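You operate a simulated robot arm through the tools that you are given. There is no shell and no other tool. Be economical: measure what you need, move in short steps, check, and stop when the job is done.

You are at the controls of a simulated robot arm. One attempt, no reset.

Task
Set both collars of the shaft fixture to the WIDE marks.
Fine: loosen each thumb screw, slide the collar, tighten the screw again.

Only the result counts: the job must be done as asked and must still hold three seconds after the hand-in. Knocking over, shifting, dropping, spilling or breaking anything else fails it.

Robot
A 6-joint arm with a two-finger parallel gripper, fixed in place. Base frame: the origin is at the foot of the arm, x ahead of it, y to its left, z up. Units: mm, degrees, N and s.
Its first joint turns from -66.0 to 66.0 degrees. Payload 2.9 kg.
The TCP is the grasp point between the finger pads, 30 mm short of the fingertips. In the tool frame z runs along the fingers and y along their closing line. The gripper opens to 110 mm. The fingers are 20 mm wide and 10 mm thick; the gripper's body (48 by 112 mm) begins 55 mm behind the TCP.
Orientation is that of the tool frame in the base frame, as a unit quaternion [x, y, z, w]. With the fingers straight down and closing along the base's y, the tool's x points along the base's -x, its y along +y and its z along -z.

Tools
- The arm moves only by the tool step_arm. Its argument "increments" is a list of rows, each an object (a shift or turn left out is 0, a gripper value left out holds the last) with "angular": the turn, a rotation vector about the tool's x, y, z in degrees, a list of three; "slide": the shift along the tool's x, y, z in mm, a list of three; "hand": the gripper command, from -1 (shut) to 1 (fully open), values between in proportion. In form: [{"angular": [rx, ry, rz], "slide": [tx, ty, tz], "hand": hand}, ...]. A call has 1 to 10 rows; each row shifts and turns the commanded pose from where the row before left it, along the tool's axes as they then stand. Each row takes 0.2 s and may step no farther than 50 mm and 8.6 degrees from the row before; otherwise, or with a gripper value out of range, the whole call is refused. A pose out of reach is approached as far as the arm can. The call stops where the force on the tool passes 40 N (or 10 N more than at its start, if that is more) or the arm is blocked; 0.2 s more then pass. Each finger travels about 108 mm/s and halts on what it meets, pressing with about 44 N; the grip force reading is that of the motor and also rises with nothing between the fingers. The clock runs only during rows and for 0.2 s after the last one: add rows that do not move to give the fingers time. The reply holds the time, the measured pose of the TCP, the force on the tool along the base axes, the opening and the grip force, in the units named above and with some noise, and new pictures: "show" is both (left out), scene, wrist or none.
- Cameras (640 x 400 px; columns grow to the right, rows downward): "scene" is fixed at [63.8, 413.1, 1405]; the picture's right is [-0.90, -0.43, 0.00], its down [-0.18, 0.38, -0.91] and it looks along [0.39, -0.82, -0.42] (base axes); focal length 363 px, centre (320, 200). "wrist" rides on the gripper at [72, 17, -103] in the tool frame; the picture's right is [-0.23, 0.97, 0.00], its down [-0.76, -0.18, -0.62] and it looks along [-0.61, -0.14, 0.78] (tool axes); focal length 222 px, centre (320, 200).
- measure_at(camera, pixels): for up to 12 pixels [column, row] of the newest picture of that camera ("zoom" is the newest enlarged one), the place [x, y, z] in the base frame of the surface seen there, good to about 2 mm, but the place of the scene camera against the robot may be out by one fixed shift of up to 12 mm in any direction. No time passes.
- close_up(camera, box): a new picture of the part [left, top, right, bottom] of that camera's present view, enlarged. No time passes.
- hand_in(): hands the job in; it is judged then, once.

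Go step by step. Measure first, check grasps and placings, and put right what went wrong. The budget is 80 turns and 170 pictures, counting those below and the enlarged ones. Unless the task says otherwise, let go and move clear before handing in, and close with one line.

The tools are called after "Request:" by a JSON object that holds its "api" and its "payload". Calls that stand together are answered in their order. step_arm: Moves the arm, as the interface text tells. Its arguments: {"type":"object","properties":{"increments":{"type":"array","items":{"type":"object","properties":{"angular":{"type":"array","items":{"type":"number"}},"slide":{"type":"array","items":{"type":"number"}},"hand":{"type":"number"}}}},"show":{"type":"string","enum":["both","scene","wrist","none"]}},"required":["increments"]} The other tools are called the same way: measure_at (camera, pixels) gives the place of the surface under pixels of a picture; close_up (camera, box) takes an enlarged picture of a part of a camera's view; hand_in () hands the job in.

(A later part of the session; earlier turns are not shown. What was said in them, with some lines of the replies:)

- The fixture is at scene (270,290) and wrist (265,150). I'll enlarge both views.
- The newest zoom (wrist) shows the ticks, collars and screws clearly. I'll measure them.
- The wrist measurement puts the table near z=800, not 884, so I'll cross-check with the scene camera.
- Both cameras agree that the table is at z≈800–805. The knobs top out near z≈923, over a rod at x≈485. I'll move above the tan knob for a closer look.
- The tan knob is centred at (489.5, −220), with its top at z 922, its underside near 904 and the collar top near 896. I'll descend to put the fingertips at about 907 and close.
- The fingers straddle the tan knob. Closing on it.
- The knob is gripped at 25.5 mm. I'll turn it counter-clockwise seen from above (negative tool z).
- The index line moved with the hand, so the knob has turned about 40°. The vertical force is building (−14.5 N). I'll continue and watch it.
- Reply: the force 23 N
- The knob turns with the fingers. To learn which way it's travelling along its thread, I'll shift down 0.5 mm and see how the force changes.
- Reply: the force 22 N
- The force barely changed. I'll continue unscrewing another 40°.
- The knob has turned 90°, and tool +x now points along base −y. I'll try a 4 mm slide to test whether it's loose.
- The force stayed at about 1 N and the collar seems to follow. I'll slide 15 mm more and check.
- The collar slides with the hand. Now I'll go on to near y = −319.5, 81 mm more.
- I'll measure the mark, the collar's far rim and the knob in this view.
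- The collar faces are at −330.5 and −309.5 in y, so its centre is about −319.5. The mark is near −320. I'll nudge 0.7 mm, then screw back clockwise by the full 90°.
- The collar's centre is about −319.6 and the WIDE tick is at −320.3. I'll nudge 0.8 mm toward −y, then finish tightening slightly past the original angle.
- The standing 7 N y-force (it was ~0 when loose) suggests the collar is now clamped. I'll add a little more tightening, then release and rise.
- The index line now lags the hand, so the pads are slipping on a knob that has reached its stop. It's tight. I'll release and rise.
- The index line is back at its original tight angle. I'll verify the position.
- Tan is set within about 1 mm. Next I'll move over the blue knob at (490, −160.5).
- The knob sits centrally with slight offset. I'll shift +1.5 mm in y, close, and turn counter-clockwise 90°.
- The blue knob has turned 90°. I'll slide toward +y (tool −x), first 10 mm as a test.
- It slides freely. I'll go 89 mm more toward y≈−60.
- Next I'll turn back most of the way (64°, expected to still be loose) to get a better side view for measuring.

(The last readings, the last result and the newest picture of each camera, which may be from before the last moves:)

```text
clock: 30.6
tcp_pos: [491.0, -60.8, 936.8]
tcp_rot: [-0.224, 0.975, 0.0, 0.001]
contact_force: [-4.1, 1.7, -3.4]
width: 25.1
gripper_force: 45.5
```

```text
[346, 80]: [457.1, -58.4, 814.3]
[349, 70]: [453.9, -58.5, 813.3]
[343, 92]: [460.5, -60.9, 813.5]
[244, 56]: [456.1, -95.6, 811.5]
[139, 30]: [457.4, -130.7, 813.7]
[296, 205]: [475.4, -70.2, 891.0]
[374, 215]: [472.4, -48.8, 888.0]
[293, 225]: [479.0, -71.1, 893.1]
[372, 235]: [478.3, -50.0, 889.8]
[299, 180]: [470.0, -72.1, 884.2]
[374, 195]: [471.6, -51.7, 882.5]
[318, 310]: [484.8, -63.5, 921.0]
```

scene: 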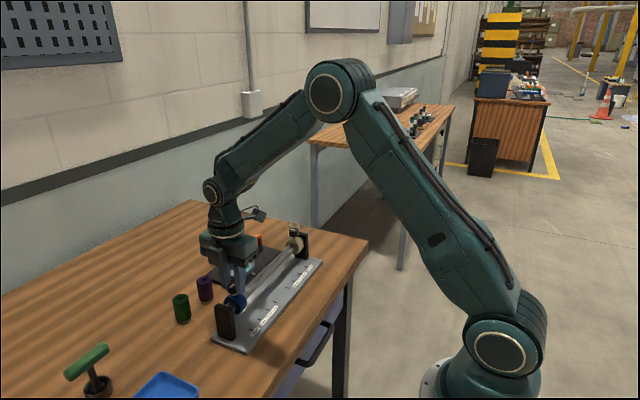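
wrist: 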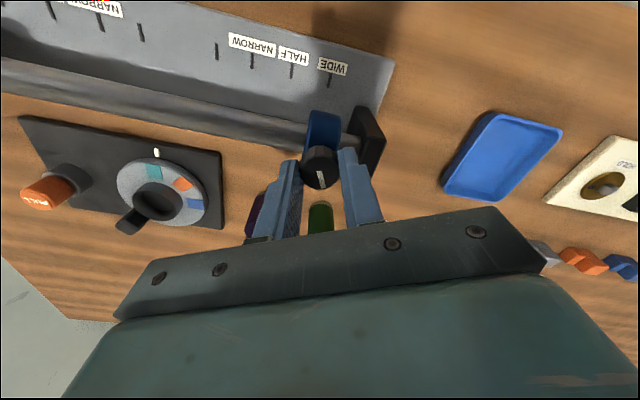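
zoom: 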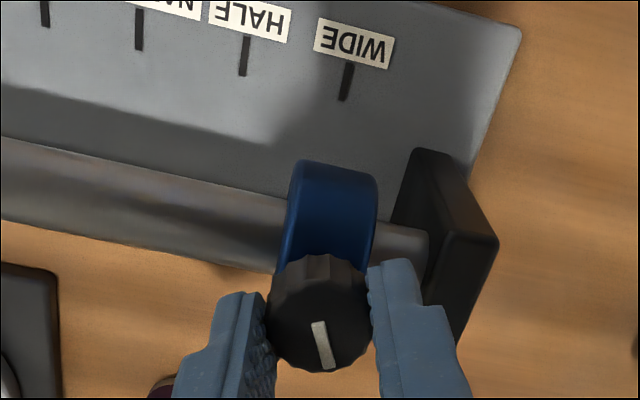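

The collar's centre is about −60.7 and the mark about −59.5. I'll nudge +1.2 mm, then tighten past the original angle as before.

Request:
{"api": "step_arm", "payload": {"increments": [{"slide": [-0.53, 1.08, 0]}, {"angular": [0, 0, 8]}, {"angular": [0, 0, 8]}, {"angular": [0, 0, 8]}, {"angular": [0, 0, 6]}, {"angular": [0, 0, 6]}, {"angular": [0, 0, 6]}, {"angular": [0, 0, 4]}, {}], "show": "wrist"}}

Request:
{"api": "close_up", "payload": {"camera": "wrist", "box": [240, 50, 400, 200]}}

```text
clock: 32.6
tcp_pos: [490.9, -59.8, 938.1]
tcp_rot: [0.176, 0.984, 0.001, 0.001]
contact_force: [-0.2, -11.4, 6.7]
width: 25.1
gripper_force: 44.4
```

wrist: 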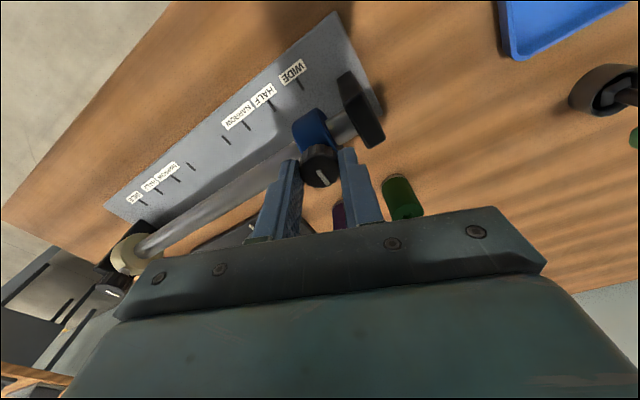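

```text
2.67 times, centred on (320, 125) of wrist
```

zoom: 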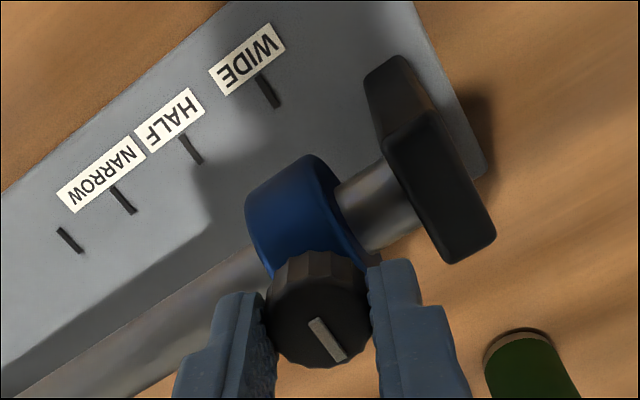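

The line again lags the hand, so the screw is at its stop. Releasing, rising and verifying.

Request:
{"api": "step_arm", "payload": {"increments": [{"hand": 0}, {}, {"slide": [0, 0, -40]}, {"slide": [0, 0, -40], "angular": [0, 0, -8]}, {"slide": [0, 0, -28], "angular": [0, 0, -8]}, {"angular": [0, 0, -4]}, {}]}}

Request:
{"api": "close_up", "payload": {"camera": "wrist", "box": [240, 30, 400, 130]}}

```text
clock: 34.2
tcp_pos: [490.1, -61.0, 1046.6]
tcp_rot: [0.0, 1.0, -0.001, 0.0]
contact_force: [-0.2, 0.2, -0.6]
width: 54.8
gripper_force: 0.1
```

scene: 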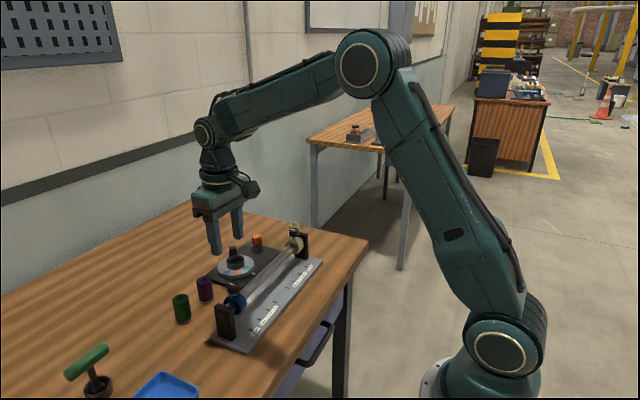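
wrist: 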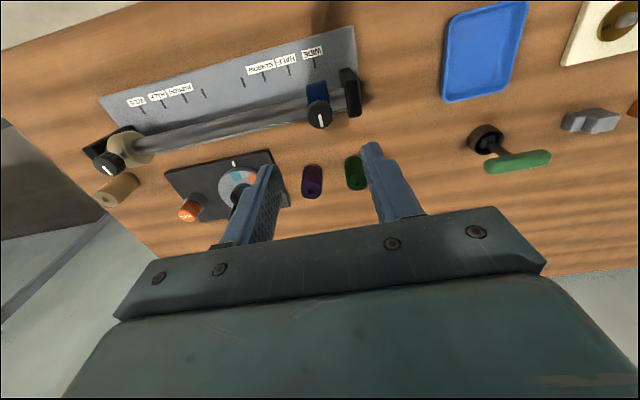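

```text
4.00 times, centred on (320, 80) of wrist
```

zoom: 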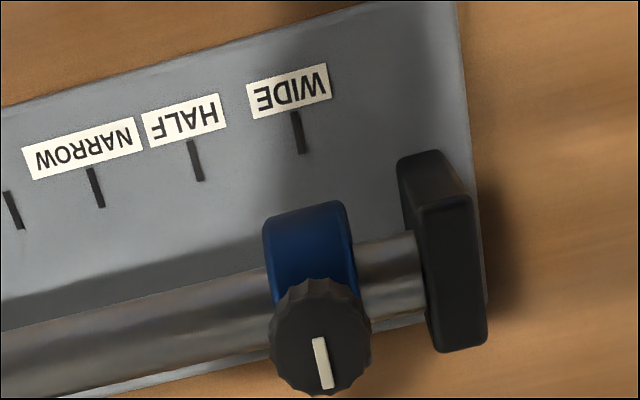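

Request:
{"api": "measure_at", "payload": {"camera": "zoom", "pixels": [[295, 120], [298, 133], [301, 148], [196, 161], [95, 188], [268, 230], [346, 220], [269, 245], [349, 240], [320, 340], [345, 212], [267, 222]]}}

Request:
{"api": "close_up", "payload": {"camera": "scene", "box": [160, 210, 360, 360]}}

```text
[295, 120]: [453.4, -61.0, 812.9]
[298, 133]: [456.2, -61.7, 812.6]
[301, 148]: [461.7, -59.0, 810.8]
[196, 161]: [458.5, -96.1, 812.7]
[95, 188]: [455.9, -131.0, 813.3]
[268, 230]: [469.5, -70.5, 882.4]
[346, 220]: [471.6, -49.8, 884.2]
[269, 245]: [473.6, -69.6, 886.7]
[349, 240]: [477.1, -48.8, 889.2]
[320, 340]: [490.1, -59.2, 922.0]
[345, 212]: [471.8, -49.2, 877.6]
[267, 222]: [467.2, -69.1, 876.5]
```

```text
2.67 times, centred on (260, 285) of scene
```

zoom: 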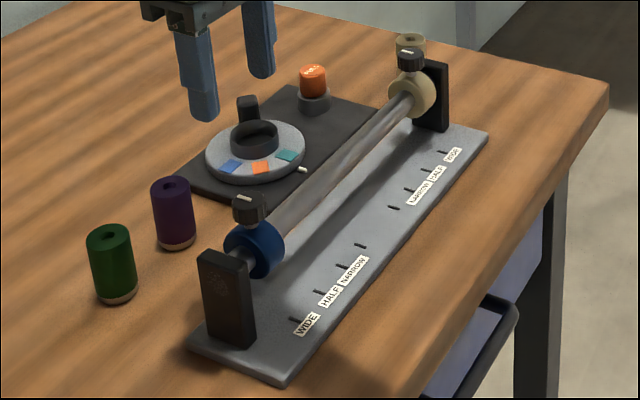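

The fixture hasn't moved: its corners are still at zoom (188,345) and (488,130). Both collars sit within about 1 mm of the WIDE ticks, both screws are back at their tight angle, and the arm is clear. Handing in.

Request:
{"api": "hand_in", "payload": {}}

```text
The job is handed in.
```

Both collars are at the WIDE marks, to within about 1 mm as measured, with both thumb screws retightened, and the job is handed in.
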